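You operate a simulated robot arm through the tools that you are given. There is no shell and no other tool.

The job below is to be done with a simulated two-armed robot. You get a single attempt, and the scene is never put back.

Task
Brush the dust off the grey cradle's contact strip.
Fine: power off first and on again last; brush back on its rest. What is to be rubbed or washed off counts as gone when no trace of it is left.

The check looks at the end state, three seconds after you hand in, the way a careful person would. Anything else that was tipped, shoved, dropped, spilled or broken makes it a failure.

Robot
Two 7-joint arms with three-finger grippers on one trunk that stands fixed in place. Base frame: the origin is at the foot of the trunk, x ahead of it, y to its left, z up; the work surface is at about z = 740. Lengths are in mm, angles in degrees, forces in N, time in s.
The left shoulder is at [70, 146, 1162], the right one opposite. With the tool pointing down near the work surface each hand reaches from about 100 to 660 mm from the base axis, measured 20 degrees to its own side. Payload 2.2 kg a hand.
Tool frame (each hand has its own): the origin (TCP) lies between the finger pads and is the grasp point; the fingertips stand 28 mm ahead of it; z points along the fingers, y is the line along which they close. The gripper opens to 102 mm; its body begins 71 mm behind the TCP.
Orientation is told as [roll, pitch, yaw] about the base's x, y, z axes, in that order, counted from this pose: with the fingers straight down and closing along the base's y, the tool's x points along the base's -x, its y along +y and its z along -z.

Tools
- The arms move only by the tool servo_tool. It takes "left_moves", "right_moves" or both (then of equal length, played together; a hand with none holds still); each is a list of rows, each a list of 7 numbers: the shift along the tool's x, y, z in mm, then the turn, a rotation vector about the tool's x, y, z in degrees, then the closure in counts, from 0 (fully open) to 255 (shut). In form: [[dx, dy, dz, rx, ry, rz, gripper], ...]. A call has 1 to 20 rows; each row shifts and turns the commanded pose from where the row before left it, along the tool's axes as they then stand. Rows are played at 5 a second. More than 50 mm and 8.6 degrees between two rows, or a gripper value outside its range, and nothing of the call is played. A pose out of reach is approached as far as the arm can. The call stops where the force on the tool passes 70 N (or 10 N more than at its start, if that is more) or the arm is blocked; 0.2 s more then pass. The fingers move at their own pace (about 203.5 mm/s each) and stop on an object; they squeeze with about 31 N. The grip force told is the motor's: it shows also when the fingers shut on nothing. Time passes only in rows, and 0.2 s behind the last, so rows that do not move let the fingers close. The reply holds the time, the measured pose of the TCP, the force on the tool along the base axes, the opening and the grip force, in the units named above and with some noise, with the torque about the TCP (base axes, N m) and any sound that the robot's microphone picked up, and new pictures: "show" is both (left out), scene, wrist or none (wrist: the cameras of the hands that moved).
- Cameras (640 x 400 px; columns grow to the right, rows downward): "scene" is now at [120.9, -31.9, 1371.7]; the picture's right is [-0.42, -0.91, 0.00], its down [-0.68, 0.32, -0.66] and it looks along [0.60, -0.28, -0.75] (base axes); focal length 321 px, centre (320, 200). "left" rides on the left gripper at [72, 38, -86] in its tool frame; the picture's right is [-0.47, 0.89, 0.00], its down [-0.60, -0.32, -0.73] and it looks along [-0.65, -0.34, 0.68] (tool axes); focal length 256 px, centre (320, 200). "right" rides on the right gripper at [69, 44, -86] in its tool frame; the picture's right is [-0.53, 0.85, 0.00], its down [-0.58, -0.36, -0.73] and it looks along [-0.62, -0.39, 0.68] (tool axes); focal length 256 px, centre (320, 200). There is no depth. A picture from a camera that has moved, and an enlarged one, comes with that camera's place and axes in the base frame and with its lens.
- raise_lower(by): slides the trunk up (or, below 0, down) by that many mm; the arms and the scene camera ride with it, the base frame stays. It gives what a move gives, with no picture.
- head_to(pan, tilt): turns the head with the scene camera to pan (to the left, within 86 degrees either way) and tilt (down, from -29 to 69), counted from straight ahead of the robot. It gives what a move gives, and a new picture of the scene camera.
- inspect(camera, box): a new picture of the part [left, top, right, bottom] of that camera's present view, enlarged. No time passes.
- job_done(): hands the job in; it is judged then, once.

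Nothing tells you positions but the pictures and the camera data. Unless the task says otherwise, let go and move clear before handing in.

The tools are called after "Emit:" as a command line: name --argument value ..., lists and objects as JSON in quotes. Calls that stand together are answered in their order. servo_tool: Moves the arms, as the interface text tells. Its arguments: {"type":"object","properties":{"left_moves":{"type":"array"},"right_moves":{"type":"array"},"show":{"type":"string","enum":["both","scene","wrist","none"]}},"required":[]} The other tools are called the same way: raise_lower (by) moves the trunk up or down; head_to (pan, tilt) turns the head that bears the scene camera; inspect (camera, box) takes an enlarged picture of a part of a camera's view; job_done () hands the job in.

At the start:

```text
t: 0.0
left_eef_pos: [442.5, -2.4, 1049.6]
left_tcp_rot: [0.0, 0.1, 0.0]
left_force: [0.2, 0.2, 0.1]
left_torque: [-0.03, 0.01, 0.0]
left_finger_gap: 101.8
left_finger_force: 0.0
right_eef_pos: [254.4, -357.8, 1113.7]
right_tcp_rot: [0.0, 0.0, 0.0]
right_force: [-0.1, 0.2, 0.6]
right_torque: [-0.04, -0.01, 0.03]
right_finger_gap: 102.1
right_finger_force: 0.2
trunk travel left (down, up): [-700.0, 240.0]
head pan, tilt (commanded): [-25.1, 48.4]
```

scene: 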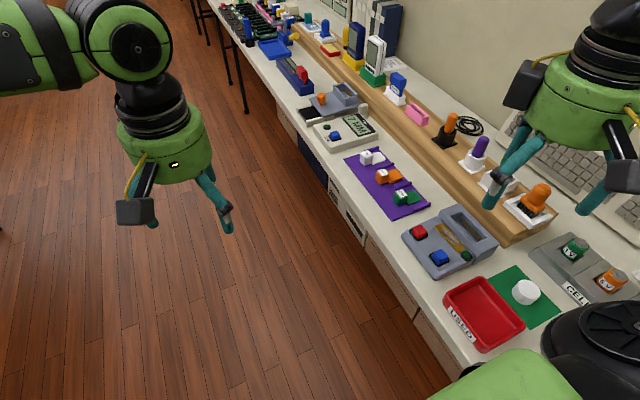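
right: 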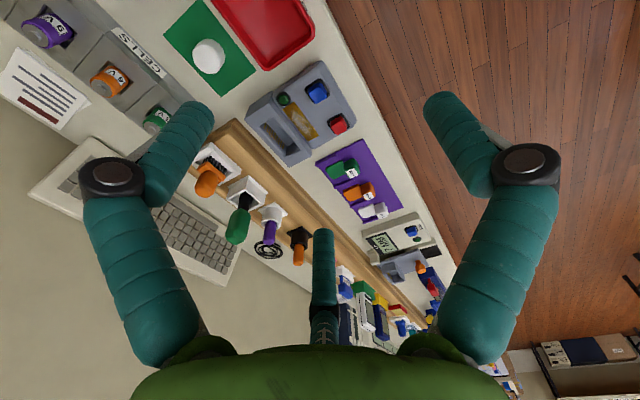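
left: 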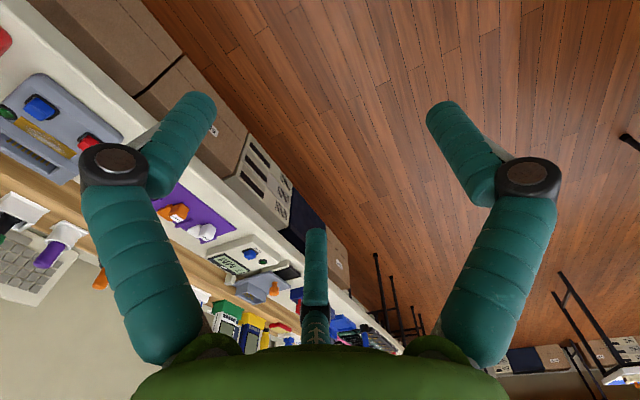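

I see a long bench with a grey cradle (red and blue buttons), a red "USED" tray, battery cells, and a row of tools on a wooden ledge. I'll take enlarged views before moving anything.

Emit:
inspect --camera "scene" --box '[380, 180, 560, 300]'

Emit:
inspect --camera "scene" --box '[300, 60, 480, 180]'

Emit:
inspect --camera "scene" --box '[420, 90, 600, 230]'

Emit:
inspect --camera "right" --box '[160, 60, 400, 220]'

```text
3.33 times, centred on (470, 240) of scene
camera zoom: at [120.9, -31.9, 1371.7], right [-0.42, -0.91, 0.0], down [-0.68, 0.32, -0.66], along [0.6, -0.28, -0.75], focal length 1071 px, centre (-180, 67)
```

zoom: 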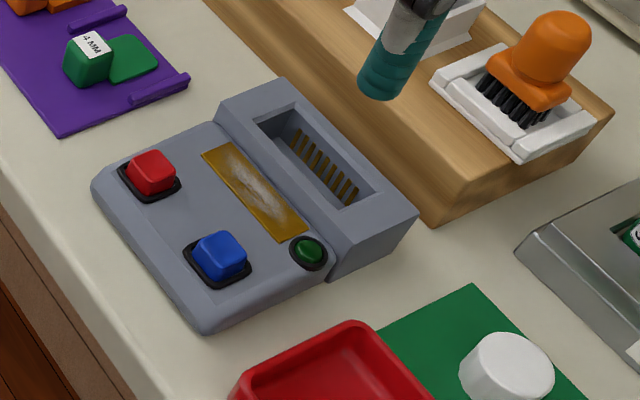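

```text
3.33 times, centred on (390, 120) of scene
camera zoom: at [120.9, -31.9, 1371.7], right [-0.42, -0.91, 0.0], down [-0.68, 0.32, -0.66], along [0.6, -0.28, -0.75], focal length 1071 px, centre (87, 467)
```

zoom: 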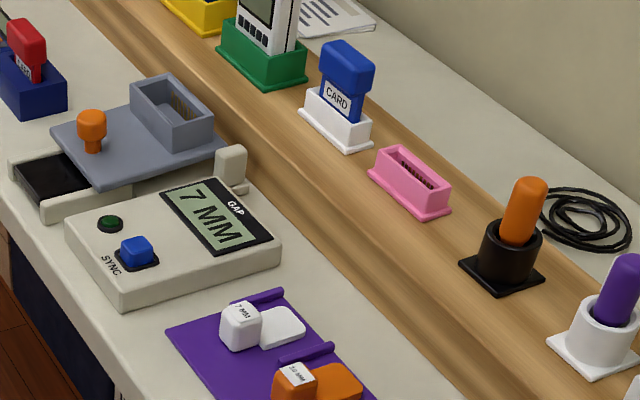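

```text
2.86 times, centred on (510, 160) of scene
camera zoom: at [120.9, -31.9, 1371.7], right [-0.42, -0.91, 0.0], down [-0.68, 0.32, -0.66], along [0.6, -0.28, -0.75], focal length 918 px, centre (-223, 314)
```

zoom: 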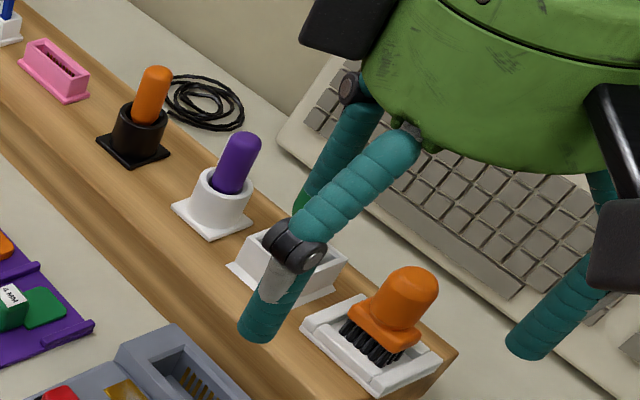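

```text
2.50 times, centred on (280, 140) of right
camera zoom: at [185.0, -315.0, 1199.9], right [0.53, 0.85, 0.0], down [0.58, -0.36, 0.73], along [0.62, -0.39, -0.68], focal length 640 px, centre (420, 350)
```

zoom: 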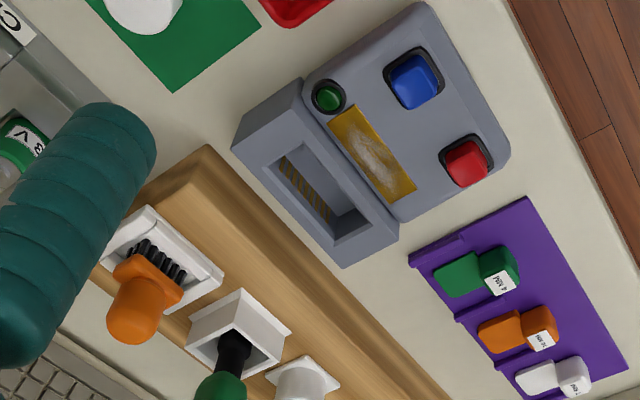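

The bench lies to the robot's right. The grey cradle sits near (360, -460), and the orange brush on its white rest is on the wooden ledge near (355, -690). Next I'll turn the head for a squarer look.

Emit:
head_to --pan -62 --tilt 48

```text
t: 1.0
left_eef_pos: [442.6, -1.8, 1049.9]
left_tcp_rot: [0.0, 0.0, 0.1]
left_force: [0.5, -0.2, 0.0]
left_torque: [0.01, 0.04, 0.0]
left_finger_gap: 101.9
left_finger_force: 0.1
right_eef_pos: [252.4, -357.6, 1113.7]
right_tcp_rot: [-0.1, 0.0, 0.0]
right_force: [0.7, 0.2, -0.6]
right_torque: [0.03, -0.04, -0.04]
right_finger_gap: 101.9
right_finger_force: 0.1
trunk travel left (down, up): [-700.0, 240.0]
head pan, tilt (commanded): [-62.0, 48.0]
camera scene: at [86.9, -68.2, 1372.2], right [-0.88, -0.47, 0.0], down [-0.35, 0.66, -0.67], along [0.31, -0.59, -0.74], focal length 321 px, centre (320, 200)
```

scene: 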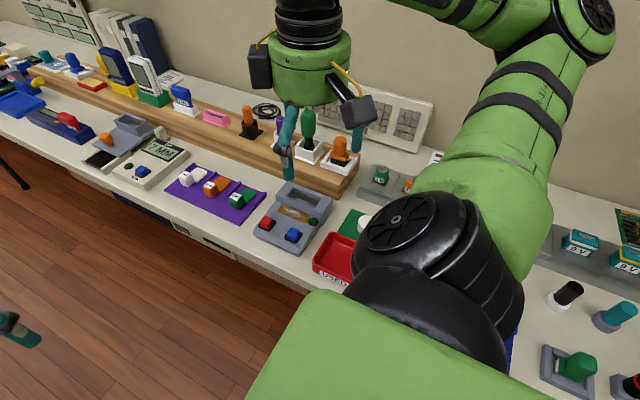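

The bench holds many items. I'll enlarge several parts of this view to find labels and other candidates.

Emit:
inspect --camera "scene" --box '[240, 120, 380, 260]'

Emit:
inspect --camera "scene" --box '[80, 90, 240, 210]'

Emit:
inspect --camera "scene" --box '[0, 20, 180, 140]'

Emit:
inspect --camera "scene" --box '[500, 180, 640, 400]'

```text
2.86 times, centred on (310, 190) of scene
camera zoom: at [86.9, -68.2, 1372.2], right [-0.88, -0.47, 0.0], down [-0.35, 0.66, -0.67], along [0.31, -0.59, -0.74], focal length 918 px, centre (349, 229)
```

zoom: 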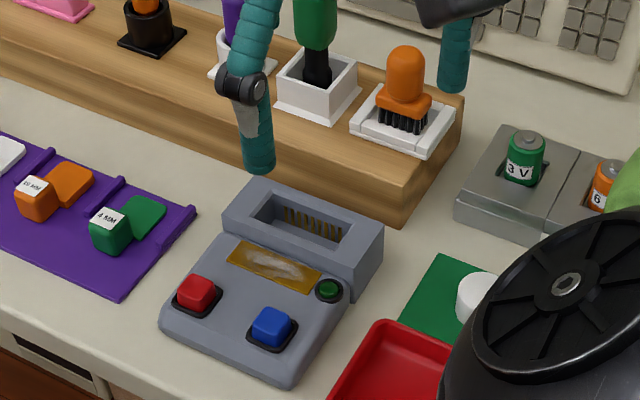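

```text
3.33 times, centred on (160, 150) of scene
camera zoom: at [86.9, -68.2, 1372.2], right [-0.88, -0.47, 0.0], down [-0.35, 0.66, -0.67], along [0.31, -0.59, -0.74], focal length 1071 px, centre (853, 367)
```

zoom: 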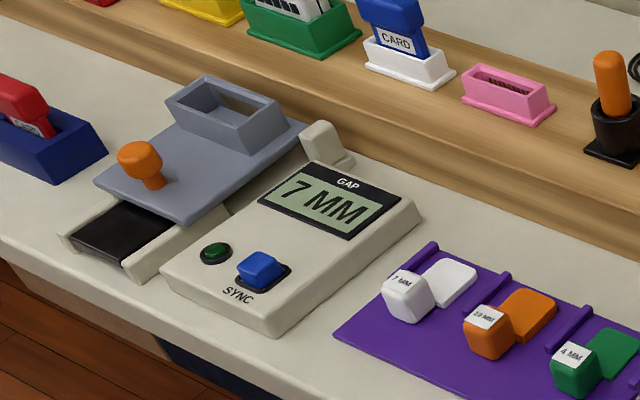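

```text
3.33 times, centred on (90, 80) of scene
camera zoom: at [86.9, -68.2, 1372.2], right [-0.88, -0.47, 0.0], down [-0.35, 0.66, -0.67], along [0.31, -0.59, -0.74], focal length 1071 px, centre (1087, 600)
```

zoom: 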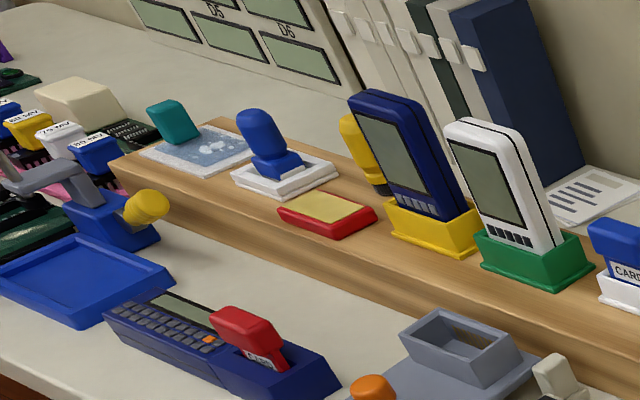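

```text
1.82 times, centred on (570, 290) of scene
camera zoom: at [86.9, -68.2, 1372.2], right [-0.88, -0.47, 0.0], down [-0.35, 0.66, -0.67], along [0.31, -0.59, -0.74], focal length 584 px, centre (-134, 36)
```

zoom: 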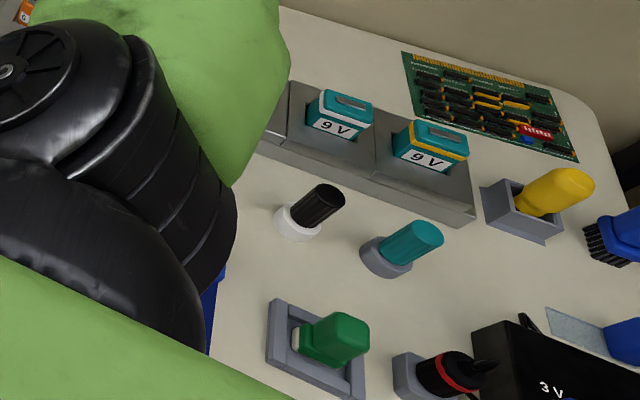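

The dusty gold strip is on the grey cradle with the red and blue buttons and a green lamp. I'll bring the right wrist camera nearer to read any labels and check the lamp.

Emit:
servo_tool --right_moves '[[8, 0, 35, 0, 0, 0, 0], [8, 0, 35, 0, 0, 0, 0], [8, 0, 35, 0, 0, 0, 0], [8, 0, 35, 0, 0, 0, 0], [8, 0, 35, 0, 0, 0, 0], [0, 0, 0, 0, 0, 0, 0]]' --show "both"

```text
t: 2.4
left_eef_pos: [443.1, -2.1, 1050.6]
left_tcp_rot: [-0.1, 0.0, 0.2]
left_force: [-0.6, 0.1, -0.1]
left_torque: [0.02, 0.0, -0.02]
left_finger_gap: 102.0
left_finger_force: 0.0
right_eef_pos: [237.1, -380.7, 944.7]
right_tcp_rot: [0.0, 0.0, 0.0]
right_force: [0.6, 0.4, -0.4]
right_torque: [-0.03, 0.02, -0.01]
right_finger_gap: 101.8
right_finger_force: 0.1
right hand out of reach, approached as far as the arm can: row 3, 4, 5
trunk travel left (down, up): [-700.0, 240.0]
head pan, tilt (commanded): [-62.0, 48.0]
camera scene: at [86.8, -68.0, 1372.3], right [-0.88, -0.47, 0.0], down [-0.35, 0.66, -0.67], along [0.31, -0.59, -0.74], focal length 321 px, centre (320, 200)
camera right: at [168.7, -337.0, 1030.6], right [0.53, 0.85, 0.0], down [0.58, -0.36, 0.73], along [0.62, -0.39, -0.68], focal length 256 px, centre (320, 200)
```

scene: 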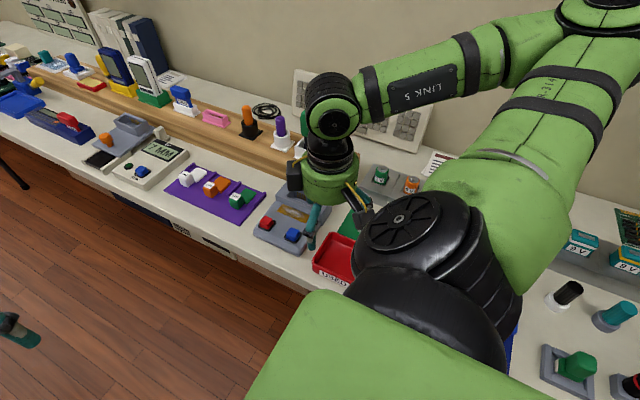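
right: 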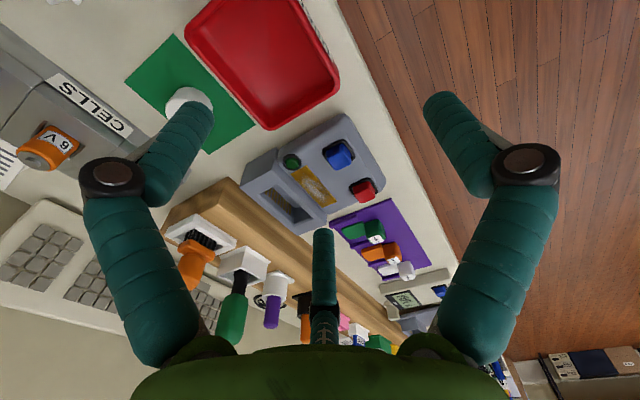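

Emit:
inspect --camera "right" --box '[230, 100, 400, 250]'

Emit:
inspect --camera "right" --box '[150, 170, 330, 350]'

```text
2.67 times, centred on (315, 175) of right
camera zoom: at [168.7, -337.0, 1030.6], right [0.53, 0.85, 0.0], down [0.58, -0.36, 0.73], along [0.62, -0.39, -0.68], focal length 683 px, centre (333, 267)
```

zoom: 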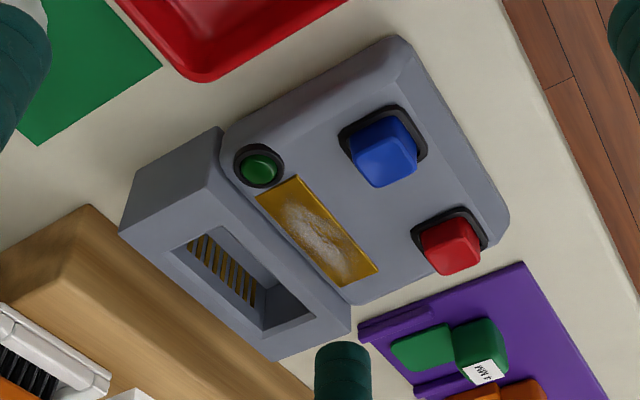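

```text
2.22 times, centred on (240, 260) of right
camera zoom: at [168.7, -337.0, 1030.6], right [0.53, 0.85, 0.0], down [0.58, -0.36, 0.73], along [0.62, -0.39, -0.68], focal length 569 px, centre (498, 67)
```

zoom: 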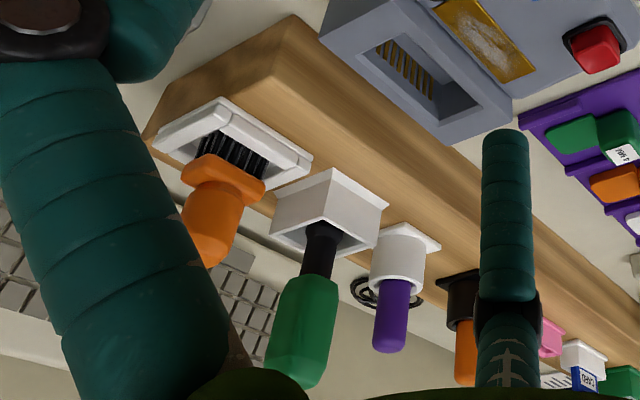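

No text shows on the cradle from here. There's a paper sheet near the CELLS tray that may hold instructions, so I'll raise the arm again and look at that and at the rest of the bench.

Emit:
servo_tool --right_moves '[[-10, 0, -30, 0, 0, 0, 0], [-10, 0, -30, 0, 0, 0, 0], [-10, 0, -30, 0, 0, 0, 0], [0, 0, -30, 0, 0, 0, 0], [0, 0, -30, 0, 0, 0, 0], [0, 0, 0, 0, 0, 0, 0]]' --show "wrist"

Emit:
inspect --camera "right" --box '[0, 20, 160, 150]'

Emit:
head_to --pan -80 --tilt 45

```text
t: 3.8
left_eef_pos: [442.9, -2.4, 1049.3]
left_tcp_rot: [0.0, 0.1, 0.1]
left_force: [-0.3, -0.5, 0.0]
left_torque: [0.0, 0.0, -0.01]
left_finger_gap: 102.0
left_finger_force: 0.1
right_eef_pos: [265.1, -382.8, 1094.4]
right_tcp_rot: [0.1, 0.0, 0.0]
right_force: [-0.8, -0.4, 0.4]
right_torque: [-0.02, 0.03, -0.01]
right_finger_gap: 101.9
right_finger_force: 0.0
trunk travel left (down, up): [-700.0, 240.0]
head pan, tilt (commanded): [-62.0, 48.0]
camera right: at [197.7, -338.5, 1180.8], right [0.53, 0.85, 0.0], down [0.58, -0.36, 0.73], along [0.62, -0.39, -0.68], focal length 256 px, centre (320, 200)
```

right: 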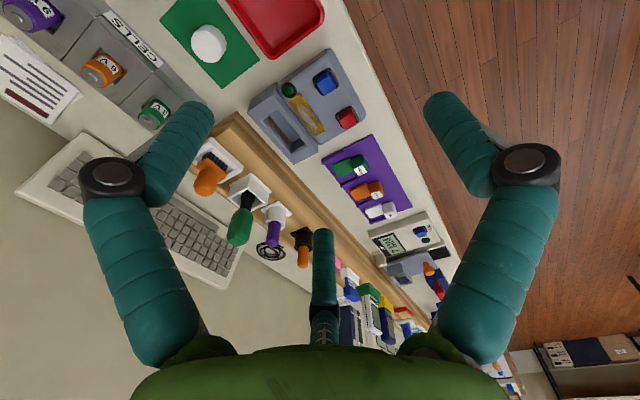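

```text
3.08 times, centred on (80, 85) of right
camera zoom: at [197.7, -338.5, 1180.8], right [0.53, 0.85, 0.0], down [0.58, -0.36, 0.73], along [0.62, -0.39, -0.68], focal length 788 px, centre (1058, 554)
```

zoom: 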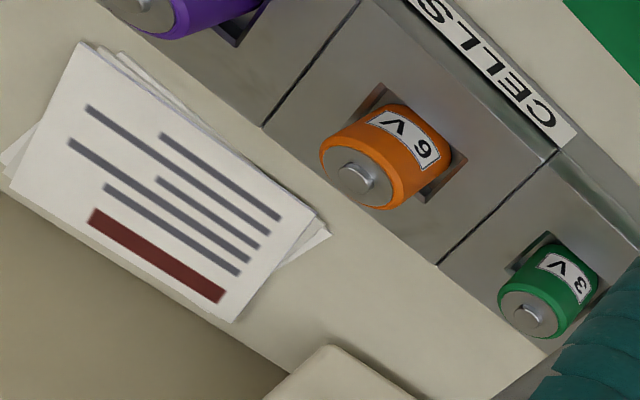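

```text
t: 4.6
left_eef_pos: [442.3, -2.5, 1050.3]
left_tcp_rot: [0.0, 0.0, 0.2]
left_force: [0.2, -0.4, -0.8]
left_torque: [-0.01, 0.01, 0.02]
left_finger_gap: 102.2
left_finger_force: 0.1
right_eef_pos: [266.0, -381.3, 1094.4]
right_tcp_rot: [-0.1, 0.0, 0.1]
right_force: [-0.5, 0.2, -0.4]
right_torque: [0.01, 0.02, 0.0]
right_finger_gap: 102.1
right_finger_force: 0.1
trunk travel left (down, up): [-700.0, 240.0]
head pan, tilt (commanded): [-80.0, 45.0]
camera scene: at [64.1, -78.7, 1376.4], right [-0.98, -0.17, 0.0], down [-0.12, 0.7, -0.71], along [0.12, -0.7, -0.71], focal length 321 px, centre (320, 200)
```

scene: 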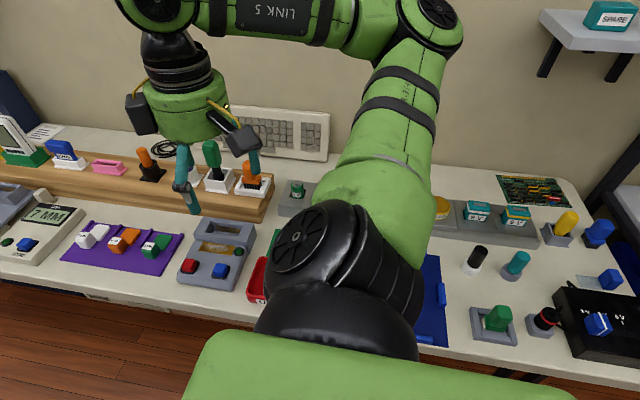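

Emit:
inspect --camera "scene" --box '[460, 170, 640, 350]'

Emit:
inspect --camera "scene" --box '[130, 130, 290, 290]'

Emit:
inspect --camera "right" --box '[230, 60, 380, 170]'

```text
2.22 times, centred on (550, 260) of scene
camera zoom: at [64.1, -78.7, 1376.4], right [-0.98, -0.17, 0.0], down [-0.12, 0.7, -0.71], along [0.12, -0.7, -0.71], focal length 714 px, centre (-191, 67)
```

zoom: 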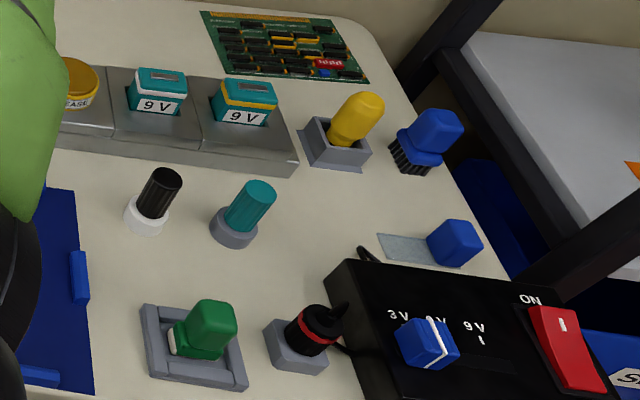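

```text
2.50 times, centred on (210, 210) of scene
camera zoom: at [64.1, -78.7, 1376.4], right [-0.98, -0.17, 0.0], down [-0.12, 0.7, -0.71], along [0.12, -0.7, -0.71], focal length 803 px, centre (595, 175)
```

zoom: 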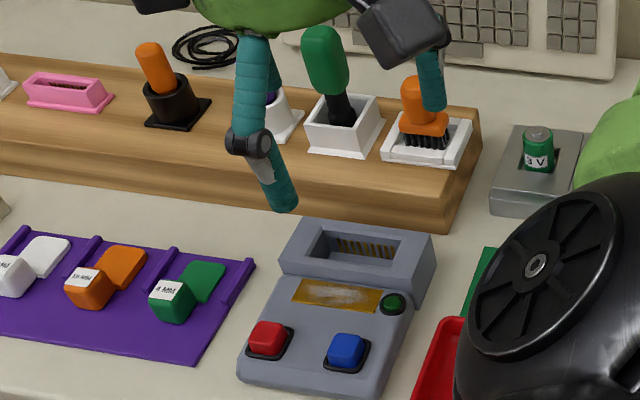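

```text
3.64 times, centred on (305, 115) of right
camera zoom: at [197.7, -338.4, 1180.5], right [0.53, 0.85, 0.0], down [0.58, -0.36, 0.73], along [0.62, -0.39, -0.68], focal length 931 px, centre (374, 509)
```

zoom: 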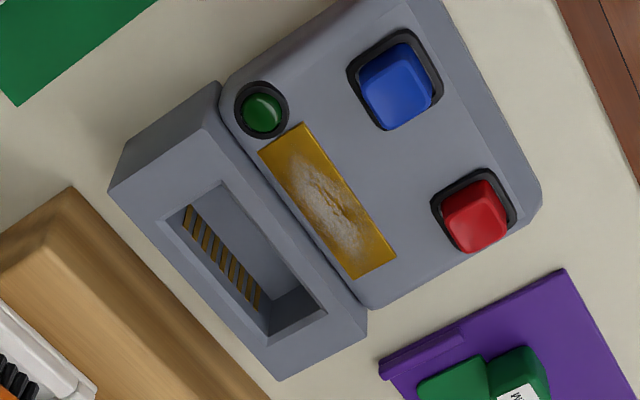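

The blue button on the neighbouring GAP unit is labelled SYNC, so I take the red button near (408, -414, 789) as power. The strip spans about x 338–419, y -464 to -489 at z≈773. Next I'll zoom in on the brush and its rest to locate them well.

Emit:
inspect --camera "right" --box '[170, 110, 290, 220]'

Emit:
inspect --camera "scene" --box '[200, 150, 300, 220]'

```text
3.64 times, centred on (230, 165) of right
camera zoom: at [197.7, -338.4, 1180.5], right [0.53, 0.85, 0.0], down [0.58, -0.36, 0.73], along [0.62, -0.39, -0.68], focal length 931 px, centre (647, 327)
```

zoom: 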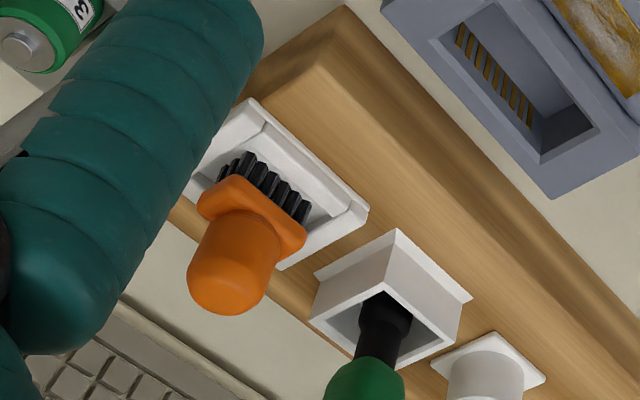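

```text
5.71 times, centred on (250, 185) of scene
camera zoom: at [64.1, -78.7, 1376.4], right [-0.98, -0.17, 0.0], down [-0.12, 0.7, -0.71], along [0.12, -0.7, -0.71], focal length 1836 px, centre (720, 286)
```

zoom: 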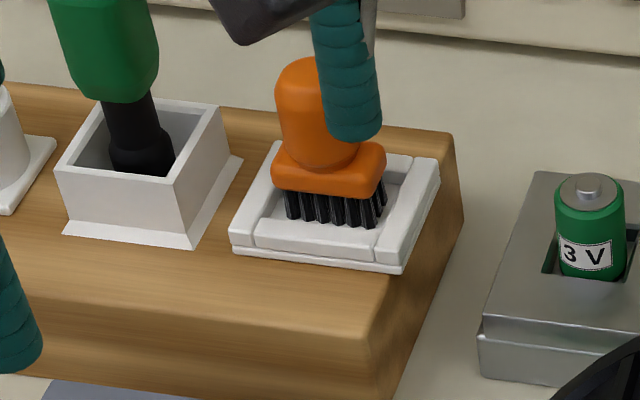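

The brush (handle about 35 mm across) stands on its rest near (341, -655), with the rest spanning x 304–386 and y -625 to -690. First I'll close the right hand and bring it above the red button, checking how the fingers meet.

Emit:
servo_tool --right_moves '[[-24, -5.5, 30, 0, 0, 0, 120], [-24, -5.5, 30, 0, 0, 0, 120], [-24, -5.5, 30, 0, 0, 0, 120], [0, 0, 0, 0, 0, 0, 120], [0, 0, 0, 0, 0, 0, 120]]' --show "both"

```text
t: 5.8
left_eef_pos: [443.6, -2.4, 1049.5]
left_tcp_rot: [0.0, 0.1, 0.1]
left_force: [-0.3, 0.2, -0.1]
left_torque: [-0.03, 0.01, 0.0]
left_finger_gap: 101.9
left_finger_force: 0.1
right_eef_pos: [337.0, -398.5, 1005.5]
right_tcp_rot: [0.0, -0.1, 0.0]
right_force: [0.1, 0.3, 0.0]
right_torque: [0.0, -0.02, 0.0]
right_finger_gap: 53.9
right_finger_force: 0.0
trunk travel left (down, up): [-700.0, 240.0]
head pan, tilt (commanded): [-80.0, 45.0]
camera scene: at [64.0, -78.7, 1376.4], right [-0.98, -0.17, 0.0], down [-0.12, 0.7, -0.71], along [0.12, -0.7, -0.71], focal length 321 px, centre (320, 200)
camera right: at [269.9, -355.0, 1090.8], right [0.53, 0.85, 0.0], down [0.58, -0.36, 0.73], along [0.62, -0.39, -0.68], focal length 256 px, centre (320, 200)
```

scene: 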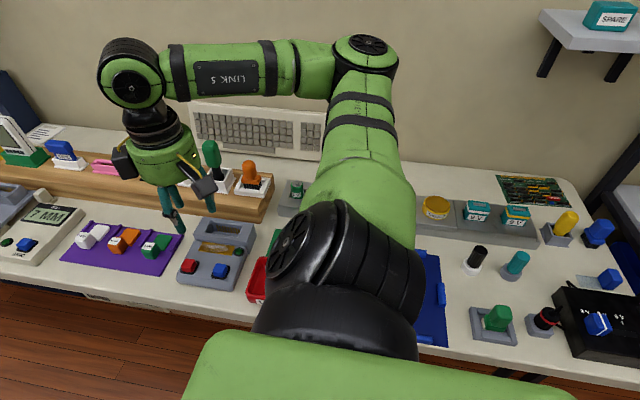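
right: 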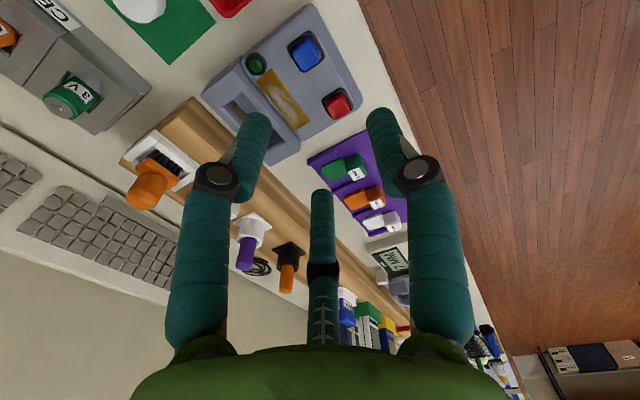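

The fingers close toward the centre, and 120 counts gives about 54 mm. The brush is now unobstructed in the scene view, so I'll take a closer picture of it and of the cradle.

Emit:
inspect --camera "scene" --box '[200, 150, 290, 210]'

Emit:
inspect --camera "right" --box '[100, 100, 220, 220]'

Emit:
inspect --camera "scene" --box '[160, 210, 270, 290]'

```text
6.67 times, centred on (245, 180) of scene
camera zoom: at [64.0, -78.7, 1376.4], right [-0.98, -0.17, 0.0], down [-0.12, 0.7, -0.71], along [0.12, -0.7, -0.71], focal length 2142 px, centre (820, 333)
```

zoom: 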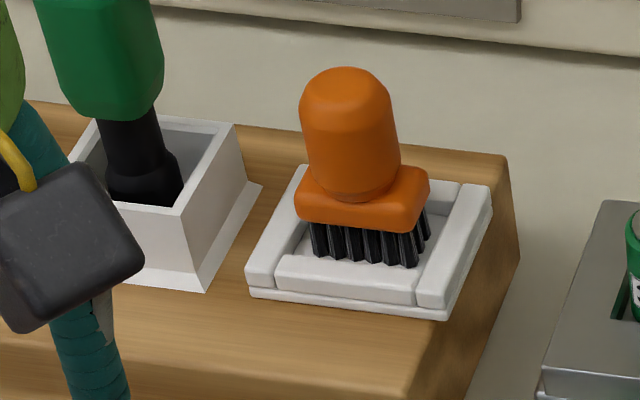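

```text
3.33 times, centred on (160, 160) of right
camera zoom: at [269.9, -355.0, 1090.8], right [0.53, 0.85, 0.0], down [0.58, -0.36, 0.73], along [0.62, -0.39, -0.68], focal length 853 px, centre (853, 333)
```

zoom: 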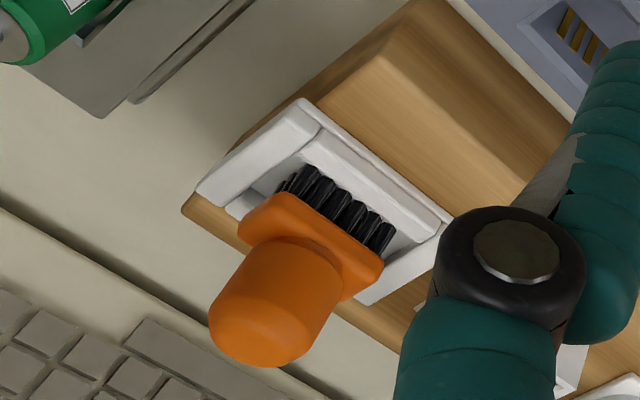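

```text
5.00 times, centred on (215, 250) of scene
camera zoom: at [64.0, -78.7, 1376.4], right [-0.98, -0.17, 0.0], down [-0.12, 0.7, -0.71], along [0.12, -0.7, -0.71], focal length 1606 px, centre (845, -50)
```

zoom: 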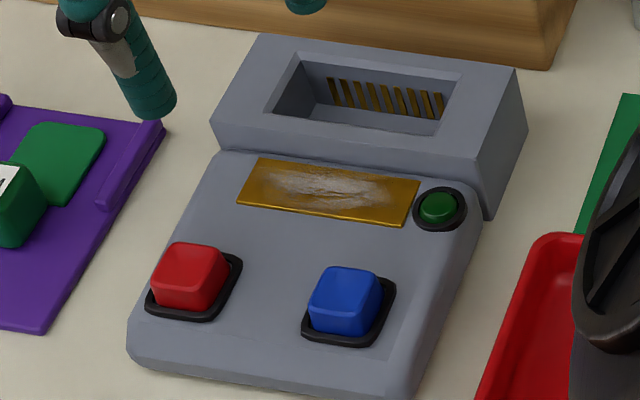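

The red button is at about (409, -416) with its top near z = 789. I'll close the fist and move directly above it.

Emit:
servo_tool --right_moves '[[-14.5, -3.6, 31, 0, 0, 0, 255], [-14.5, -3.6, 31, 0, 0, 0, 255], [-14.5, -3.6, 31, 0, 0, 0, 255], [-14.5, -3.6, 31, 0, 0, 0, 255], [-14.5, -3.6, 21, 0, 0, 0, 255], [0, 0, 0, 0, 0, 0, 255]]' --show "both"

```text
t: 7.2
left_eef_pos: [442.3, -2.6, 1050.2]
left_tcp_rot: [-0.1, 0.0, 0.1]
left_force: [0.3, 0.1, 0.5]
left_torque: [-0.01, 0.01, 0.0]
left_finger_gap: 102.1
left_finger_force: 0.0
right_eef_pos: [409.6, -413.1, 859.9]
right_tcp_rot: [0.0, -0.1, 0.2]
right_force: [-0.1, 0.0, 0.1]
right_torque: [0.01, -0.02, 0.0]
right_finger_gap: 2.0
right_finger_force: 31.1
trunk travel left (down, up): [-700.0, 240.0]
head pan, tilt (commanded): [-80.0, 45.0]
camera scene: at [63.4, -78.5, 1376.5], right [-0.98, -0.17, 0.0], down [-0.12, 0.7, -0.71], along [0.12, -0.7, -0.71], focal length 321 px, centre (320, 200)
camera right: at [342.3, -370.6, 946.0], right [0.53, 0.85, 0.0], down [0.58, -0.36, 0.73], along [0.62, -0.39, -0.68], focal length 256 px, centre (320, 200)
```

scene: 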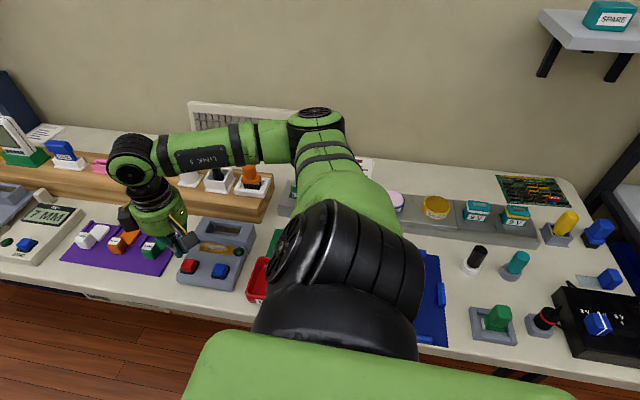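
right: 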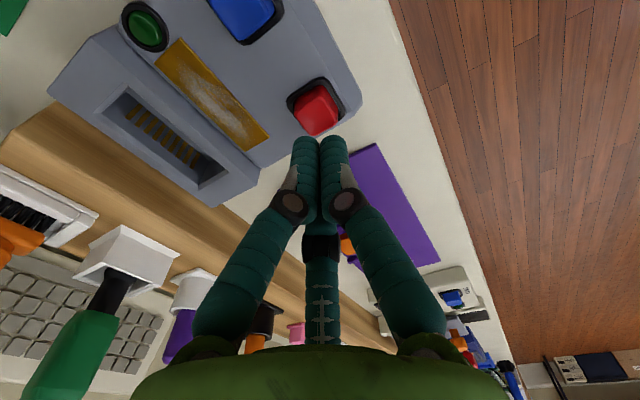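

The fist is right above the red button. I'll take a baseline look at the lamp and then lower toward the button gently.

Emit:
inspect --camera "right" --box '[100, 0, 360, 150]'

Emit:
servo_tool --right_moves '[[0, -2, 20, 0, 0, 0, 255], [0, 0, 17, 0, 0, 0, 255], [0, 0, 2, 0, 0, 0, 255], [0, 0, 0, 0, 0, 0, 255]]' --show "wrist"

```text
2.46 times, centred on (230, 75) of right
camera zoom: at [342.3, -370.6, 946.0], right [0.53, 0.85, 0.0], down [0.58, -0.36, 0.73], along [0.62, -0.39, -0.68], focal length 630 px, centre (542, 508)
```

zoom: 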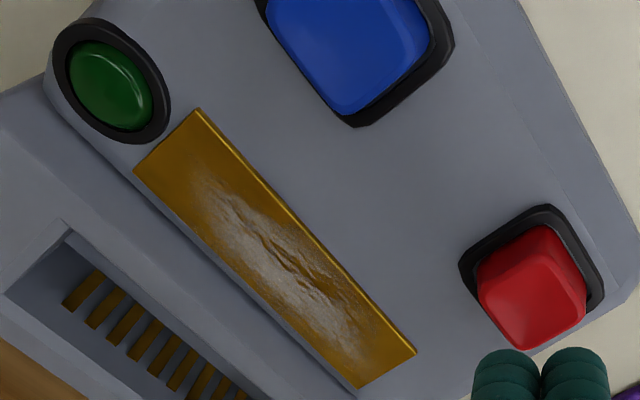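

```text
t: 8.2
left_eef_pos: [444.0, -2.5, 1049.7]
left_tcp_rot: [0.1, 0.0, 0.1]
left_force: [-0.7, -0.7, 0.5]
left_torque: [0.0, 0.01, 0.0]
left_finger_gap: 101.9
left_finger_force: 0.1
right_eef_pos: [411.1, -415.5, 821.2]
right_tcp_rot: [0.0, 0.1, 0.0]
right_force: [-0.6, 0.2, -0.4]
right_torque: [0.01, 0.03, 0.01]
right_finger_gap: 2.5
right_finger_force: 31.3
trunk travel left (down, up): [-700.0, 240.0]
head pan, tilt (commanded): [-80.0, 45.0]
camera right: at [343.1, -373.3, 906.1], right [0.53, 0.85, 0.0], down [0.58, -0.36, 0.73], along [0.62, -0.39, -0.68], focal length 256 px, centre (320, 200)
```

right: 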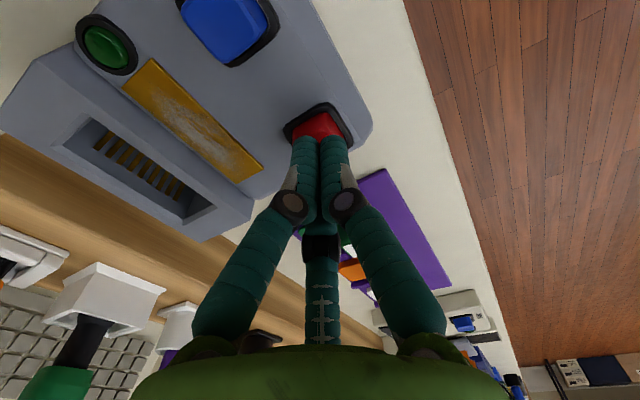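

I'm just above the button now, with no contact force yet. I'll continue down in small steps until it clicks.

Emit:
servo_tool --right_moves '[[0, 0, 2, 0, 0, 0, 255], [0, 0, 2, 0, 0, 0, 255], [0, 0, 1, 0, 0, 0, 255]]' --show "wrist"

```text
t: 9.0
left_eef_pos: [442.9, -3.9, 1050.1]
left_tcp_rot: [-0.1, 0.0, 0.1]
left_force: [0.2, 0.1, 1.0]
left_torque: [-0.02, -0.01, 0.01]
left_finger_gap: 102.0
left_finger_force: 0.0
right_eef_pos: [412.2, -416.9, 816.4]
right_tcp_rot: [0.0, 0.0, -0.1]
right_force: [-0.1, 0.2, 0.3]
right_torque: [0.0, 0.01, -0.01]
right_finger_gap: 2.1
right_finger_force: 31.3
trunk travel left (down, up): [-700.0, 240.0]
head pan, tilt (commanded): [-80.0, 45.0]
camera right: at [343.4, -373.6, 901.2], right [0.53, 0.85, 0.0], down [0.58, -0.36, 0.73], along [0.62, -0.39, -0.68], focal length 256 px, centre (320, 200)
```

right: 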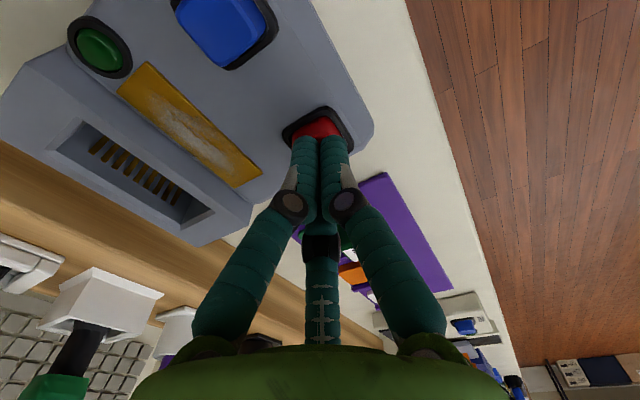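

Emit:
servo_tool --right_moves '[[0, 0, 1.5, 0, 0, 0, 255], [0, 0, 1.5, 0, 0, 0, 255]]' --show "wrist"

```text
t: 9.6
left_eef_pos: [443.0, -2.7, 1050.1]
left_tcp_rot: [0.0, 0.0, 0.1]
left_force: [0.4, 0.4, -0.5]
left_torque: [0.02, 0.0, -0.01]
left_finger_gap: 102.1
left_finger_force: 0.0
right_eef_pos: [411.8, -417.7, 812.6]
right_tcp_rot: [-0.1, 0.1, 0.0]
right_force: [-1.0, 0.1, 0.4]
right_torque: [0.01, 0.02, -0.01]
right_finger_gap: 2.0
right_finger_force: 30.5
trunk travel left (down, up): [-700.0, 240.0]
head pan, tilt (commanded): [-80.0, 45.0]
camera right: at [343.6, -373.9, 898.3], right [0.53, 0.85, 0.0], down [0.58, -0.36, 0.73], along [0.62, -0.39, -0.68], focal length 256 px, centre (320, 200)
```

right: 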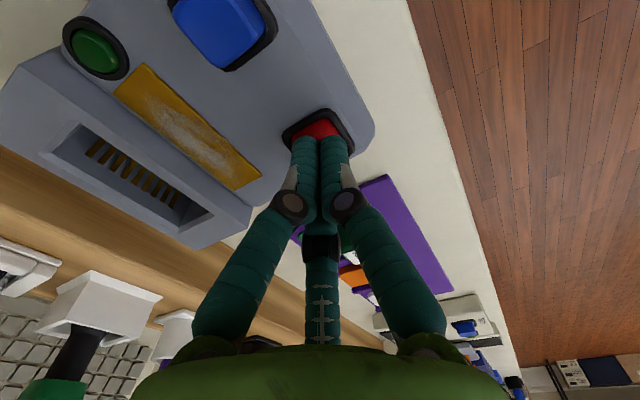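

Emit:
servo_tool --right_moves '[[0, 0, 1.5, 0, 0, 0, 255], [0, 0, 1.5, 0, 0, 0, 255]]' --show "wrist"

Emit:
inspect --camera "right" --box '[240, 80, 400, 180]'

```text
t: 10.2
left_eef_pos: [443.7, -1.3, 1050.2]
left_tcp_rot: [-0.1, 0.0, 0.1]
left_force: [0.0, -0.5, -0.2]
left_torque: [0.01, -0.03, 0.02]
left_finger_gap: 101.9
left_finger_force: 0.1
right_eef_pos: [412.2, -417.6, 808.1]
right_tcp_rot: [0.0, -0.2, 0.1]
right_force: [-1.1, 0.2, 1.4]
right_torque: [-0.06, -0.01, 0.03]
right_finger_gap: 2.3
right_finger_force: 30.8
trunk travel left (down, up): [-700.0, 240.0]
head pan, tilt (commanded): [-80.0, 45.0]
heard: click
camera right: at [344.1, -373.7, 895.2], right [0.53, 0.85, 0.0], down [0.58, -0.36, 0.73], along [0.62, -0.39, -0.68], focal length 256 px, centre (320, 200)
```

right: 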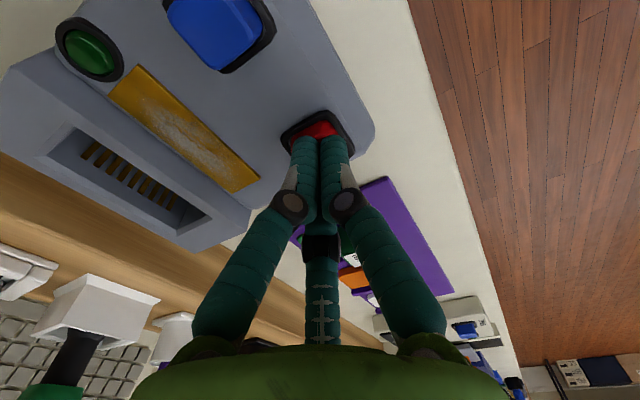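

```text
4.00 times, centred on (320, 130) of right
camera zoom: at [344.1, -373.7, 895.2], right [0.53, 0.85, 0.0], down [0.58, -0.36, 0.73], along [0.62, -0.39, -0.68], focal length 1024 px, centre (320, 480)
```

zoom: 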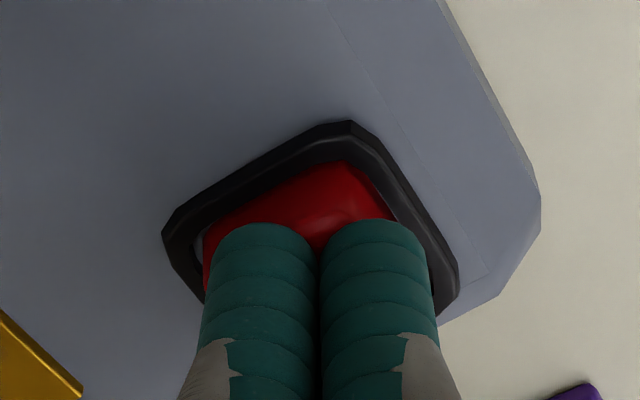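

A click came through. I'll lift off and compare the lamp with its earlier look.

Emit:
servo_tool --right_moves '[[0, 0, -10, 0, 0, 0, 255], [0, 0, -20, 0, 0, 0, 255], [0, 0, -22, 0, 0, 0, 255], [0, 0, 0, 0, 0, 0, 255]]' --show "wrist"

Emit:
inspect --camera "right" --box '[100, 0, 360, 150]'

Emit:
inspect --camera "scene" --box '[160, 210, 270, 290]'

```text
t: 11.2
left_eef_pos: [443.4, -2.2, 1050.7]
left_tcp_rot: [0.0, 0.1, 0.1]
left_force: [-0.1, -0.2, -0.4]
left_torque: [-0.02, 0.0, 0.04]
left_finger_gap: 101.7
left_finger_force: 0.0
right_eef_pos: [411.6, -418.4, 860.1]
right_tcp_rot: [-0.1, 0.1, -0.1]
right_force: [0.4, 0.1, 0.2]
right_torque: [0.01, -0.01, 0.01]
right_finger_gap: 2.0
right_finger_force: 31.3
trunk travel left (down, up): [-700.0, 240.0]
head pan, tilt (commanded): [-80.0, 45.0]
camera right: at [343.7, -374.4, 947.2], right [0.53, 0.85, 0.0], down [0.58, -0.36, 0.73], along [0.62, -0.39, -0.68], focal length 256 px, centre (320, 200)
```

right: 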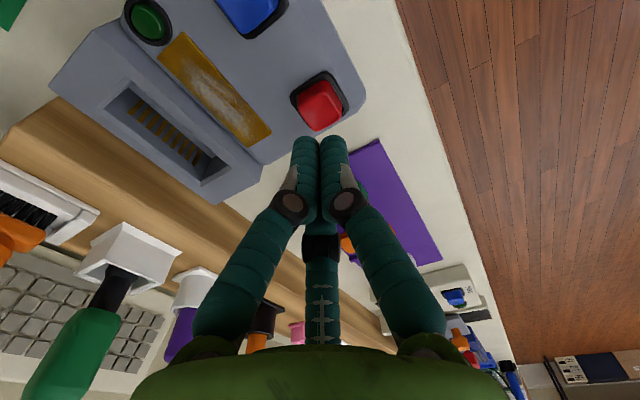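

```text
2.46 times, centred on (230, 75) of right
camera zoom: at [343.7, -374.4, 947.2], right [0.53, 0.85, 0.0], down [0.58, -0.36, 0.73], along [0.62, -0.39, -0.68], focal length 630 px, centre (542, 508)
```

zoom: 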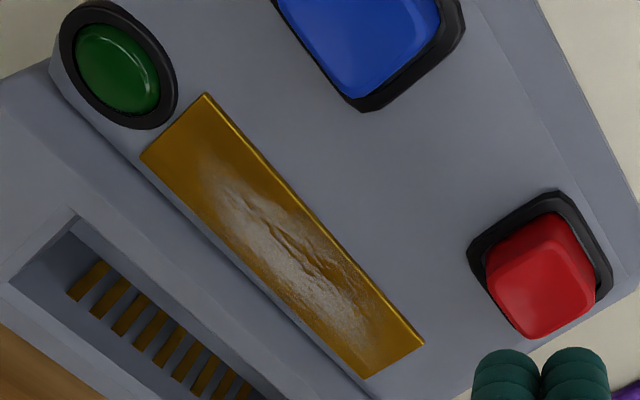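

```text
5.00 times, centred on (215, 250) of scene
camera zoom: at [64.1, -79.0, 1376.4], right [-0.98, -0.17, 0.0], down [-0.12, 0.7, -0.71], along [0.12, -0.7, -0.71], focal length 1606 px, centre (845, -50)
```

zoom: 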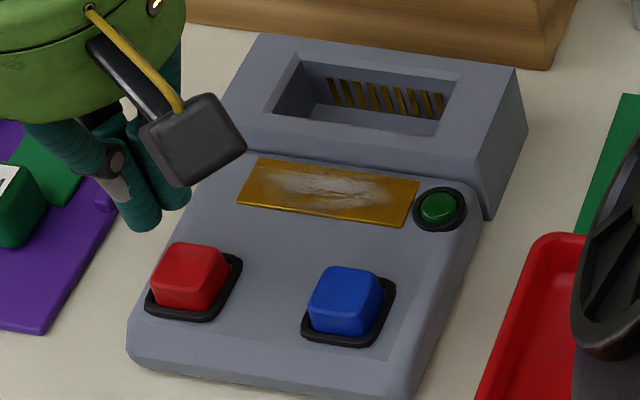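

The click was heard, but the lamp looks much the same as before. I'll zoom in closely on the lamp here and the GAP unit's lamp for comparison, and look for any other power switch.

Emit:
inspect --camera "scene" --box '[225, 240, 265, 265]'

Emit:
inspect --camera "scene" --box '[0, 180, 90, 280]'

Emit:
inspect --camera "right" --box '[110, 0, 190, 50]'

```text
16.00 times, centred on (245, 252) of scene
camera zoom: at [64.1, -79.0, 1376.4], right [-0.98, -0.17, 0.0], down [-0.12, 0.7, -0.71], along [0.12, -0.7, -0.71], focal length 5141 px, centre (1520, -640)
```

zoom: 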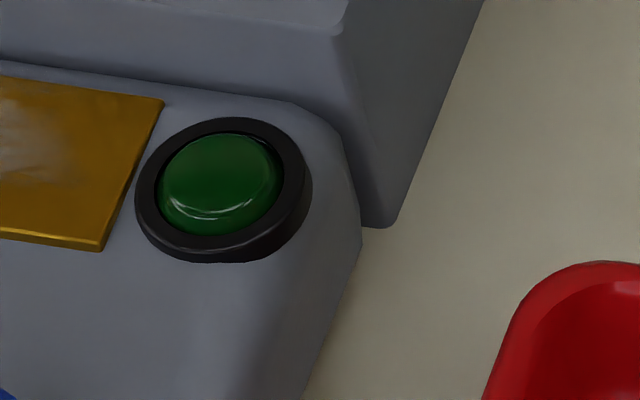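

```text
4.00 times, centred on (45, 230) of scene
camera zoom: at [64.1, -79.0, 1376.4], right [-0.98, -0.17, 0.0], down [-0.12, 0.7, -0.71], along [0.12, -0.7, -0.71], focal length 1285 px, centre (1420, 80)
```

zoom: 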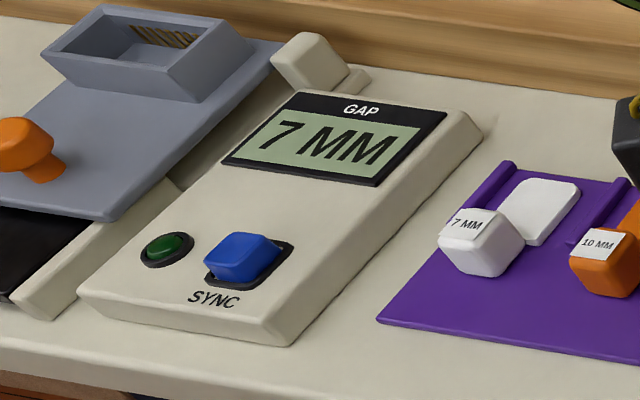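

```text
8.00 times, centred on (150, 25) of right
camera zoom: at [343.7, -374.4, 947.2], right [0.53, 0.85, 0.0], down [0.58, -0.36, 0.73], along [0.62, -0.39, -0.68], focal length 2048 px, centre (1680, 1600)
```

zoom: 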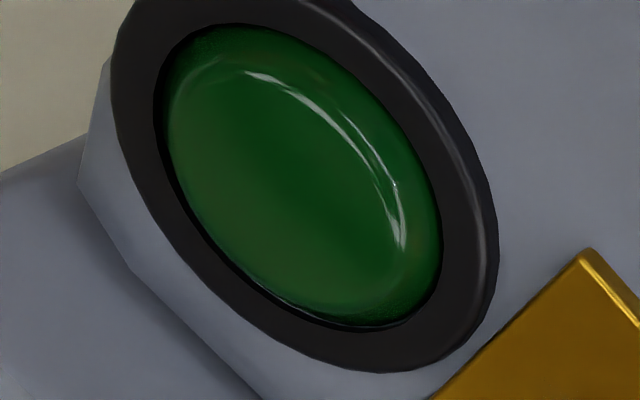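

Both lamps look unlit, so they may be sync lamps rather than power lamps. Before trusting the red button as power, I'll look around the bench, including the black box with the ON rocker, for other switches or hints.

Emit:
head_to --pan -86 --tilt 30

Emit:
inspect --camera "scene" --box '[400, 200, 640, 400]'

Emit:
head_to --pan -40 --tilt 30

Emit:
head_to --pan -10 --tilt 30

```text
t: 12.0
left_eef_pos: [443.8, -2.7, 1051.1]
left_tcp_rot: [-0.1, 0.1, 0.1]
left_force: [-0.1, -1.0, 0.2]
left_torque: [-0.01, -0.03, -0.03]
left_finger_gap: 102.1
left_finger_force: 0.1
right_eef_pos: [412.1, -417.6, 861.5]
right_tcp_rot: [0.0, 0.0, 0.0]
right_force: [1.3, 0.0, 1.0]
right_torque: [-0.01, -0.01, 0.01]
right_finger_gap: 2.2
right_finger_force: 30.7
trunk travel left (down, up): [-700.0, 240.0]
head pan, tilt (commanded): [-85.9, 30.0]
camera scene: at [56.2, -88.8, 1399.0], right [-1.0, -0.07, 0.0], down [-0.04, 0.5, -0.87], along [0.06, -0.86, -0.5], focal length 321 px, centre (320, 200)
```

scene: 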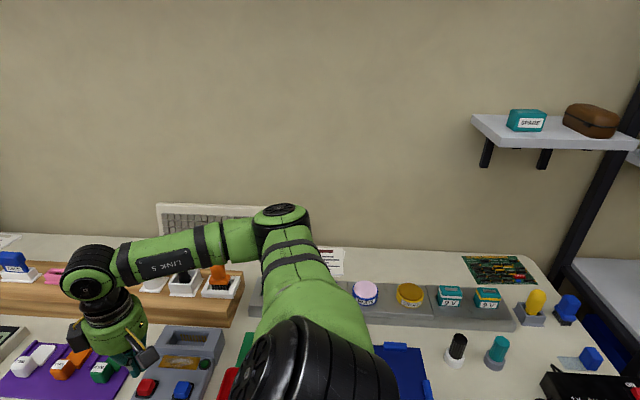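

```text
2.00 times, centred on (520, 300) of scene
camera zoom: at [56.2, -88.8, 1399.0], right [-1.0, -0.07, 0.0], down [-0.04, 0.5, -0.87], along [0.06, -0.86, -0.5], focal length 643 px, centre (-80, 0)
```

zoom: 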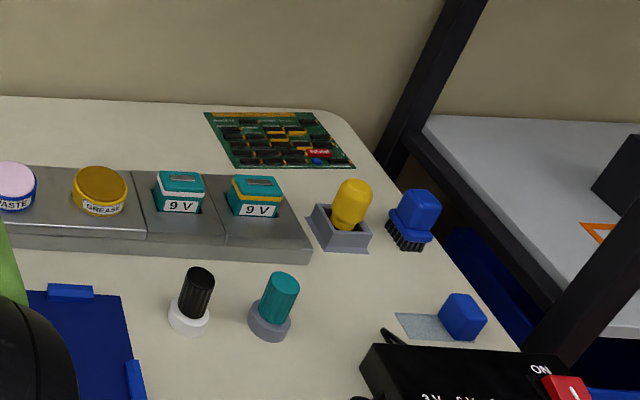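

```text
t: 13.1
left_eef_pos: [442.8, -1.6, 1049.5]
left_tcp_rot: [0.0, 0.0, 0.2]
left_force: [1.2, 0.2, -0.1]
left_torque: [0.0, 0.04, -0.02]
left_finger_gap: 101.9
left_finger_force: 0.1
right_eef_pos: [412.2, -416.9, 860.1]
right_tcp_rot: [0.0, 0.0, 0.1]
right_force: [0.0, -0.4, -0.1]
right_torque: [0.0, 0.0, 0.05]
right_finger_gap: 2.0
right_finger_force: 31.3
trunk travel left (down, up): [-700.0, 240.0]
head pan, tilt (commanded): [-40.0, 30.0]
camera scene: at [119.0, -56.9, 1399.1], right [-0.64, -0.77, 0.0], down [-0.38, 0.32, -0.87], along [0.66, -0.56, -0.5], focal length 321 px, centre (320, 200)
```

scene: 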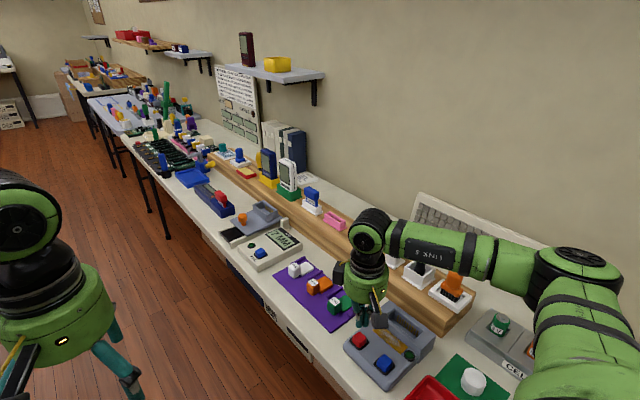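

```text
t: 14.1
left_eef_pos: [442.6, -3.3, 1049.5]
left_tcp_rot: [-0.1, 0.0, 0.1]
left_force: [0.1, 0.3, 0.3]
left_torque: [0.01, 0.0, 0.01]
left_finger_gap: 102.0
left_finger_force: 0.0
right_eef_pos: [412.2, -417.4, 860.8]
right_tcp_rot: [-0.1, 0.0, -0.1]
right_force: [0.2, -0.2, 0.0]
right_torque: [-0.01, -0.01, 0.02]
right_finger_gap: 1.9
right_finger_force: 31.3
trunk travel left (down, up): [-700.0, 240.0]
head pan, tilt (commanded): [-10.0, 30.0]
camera scene: at [138.8, -14.5, 1399.1], right [-0.17, -0.98, 0.0], down [-0.49, 0.09, -0.87], along [0.85, -0.15, -0.5], focal length 321 px, centre (320, 200)
```

scene: 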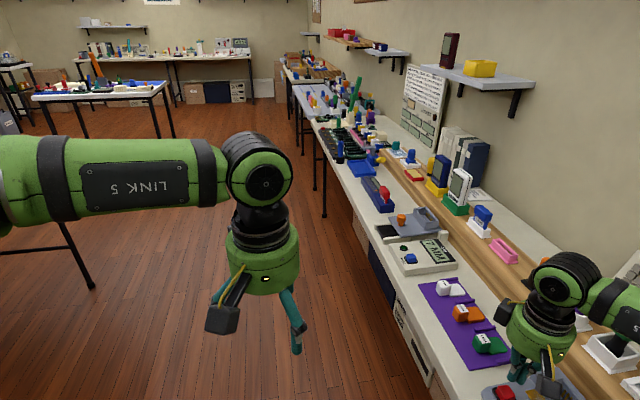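

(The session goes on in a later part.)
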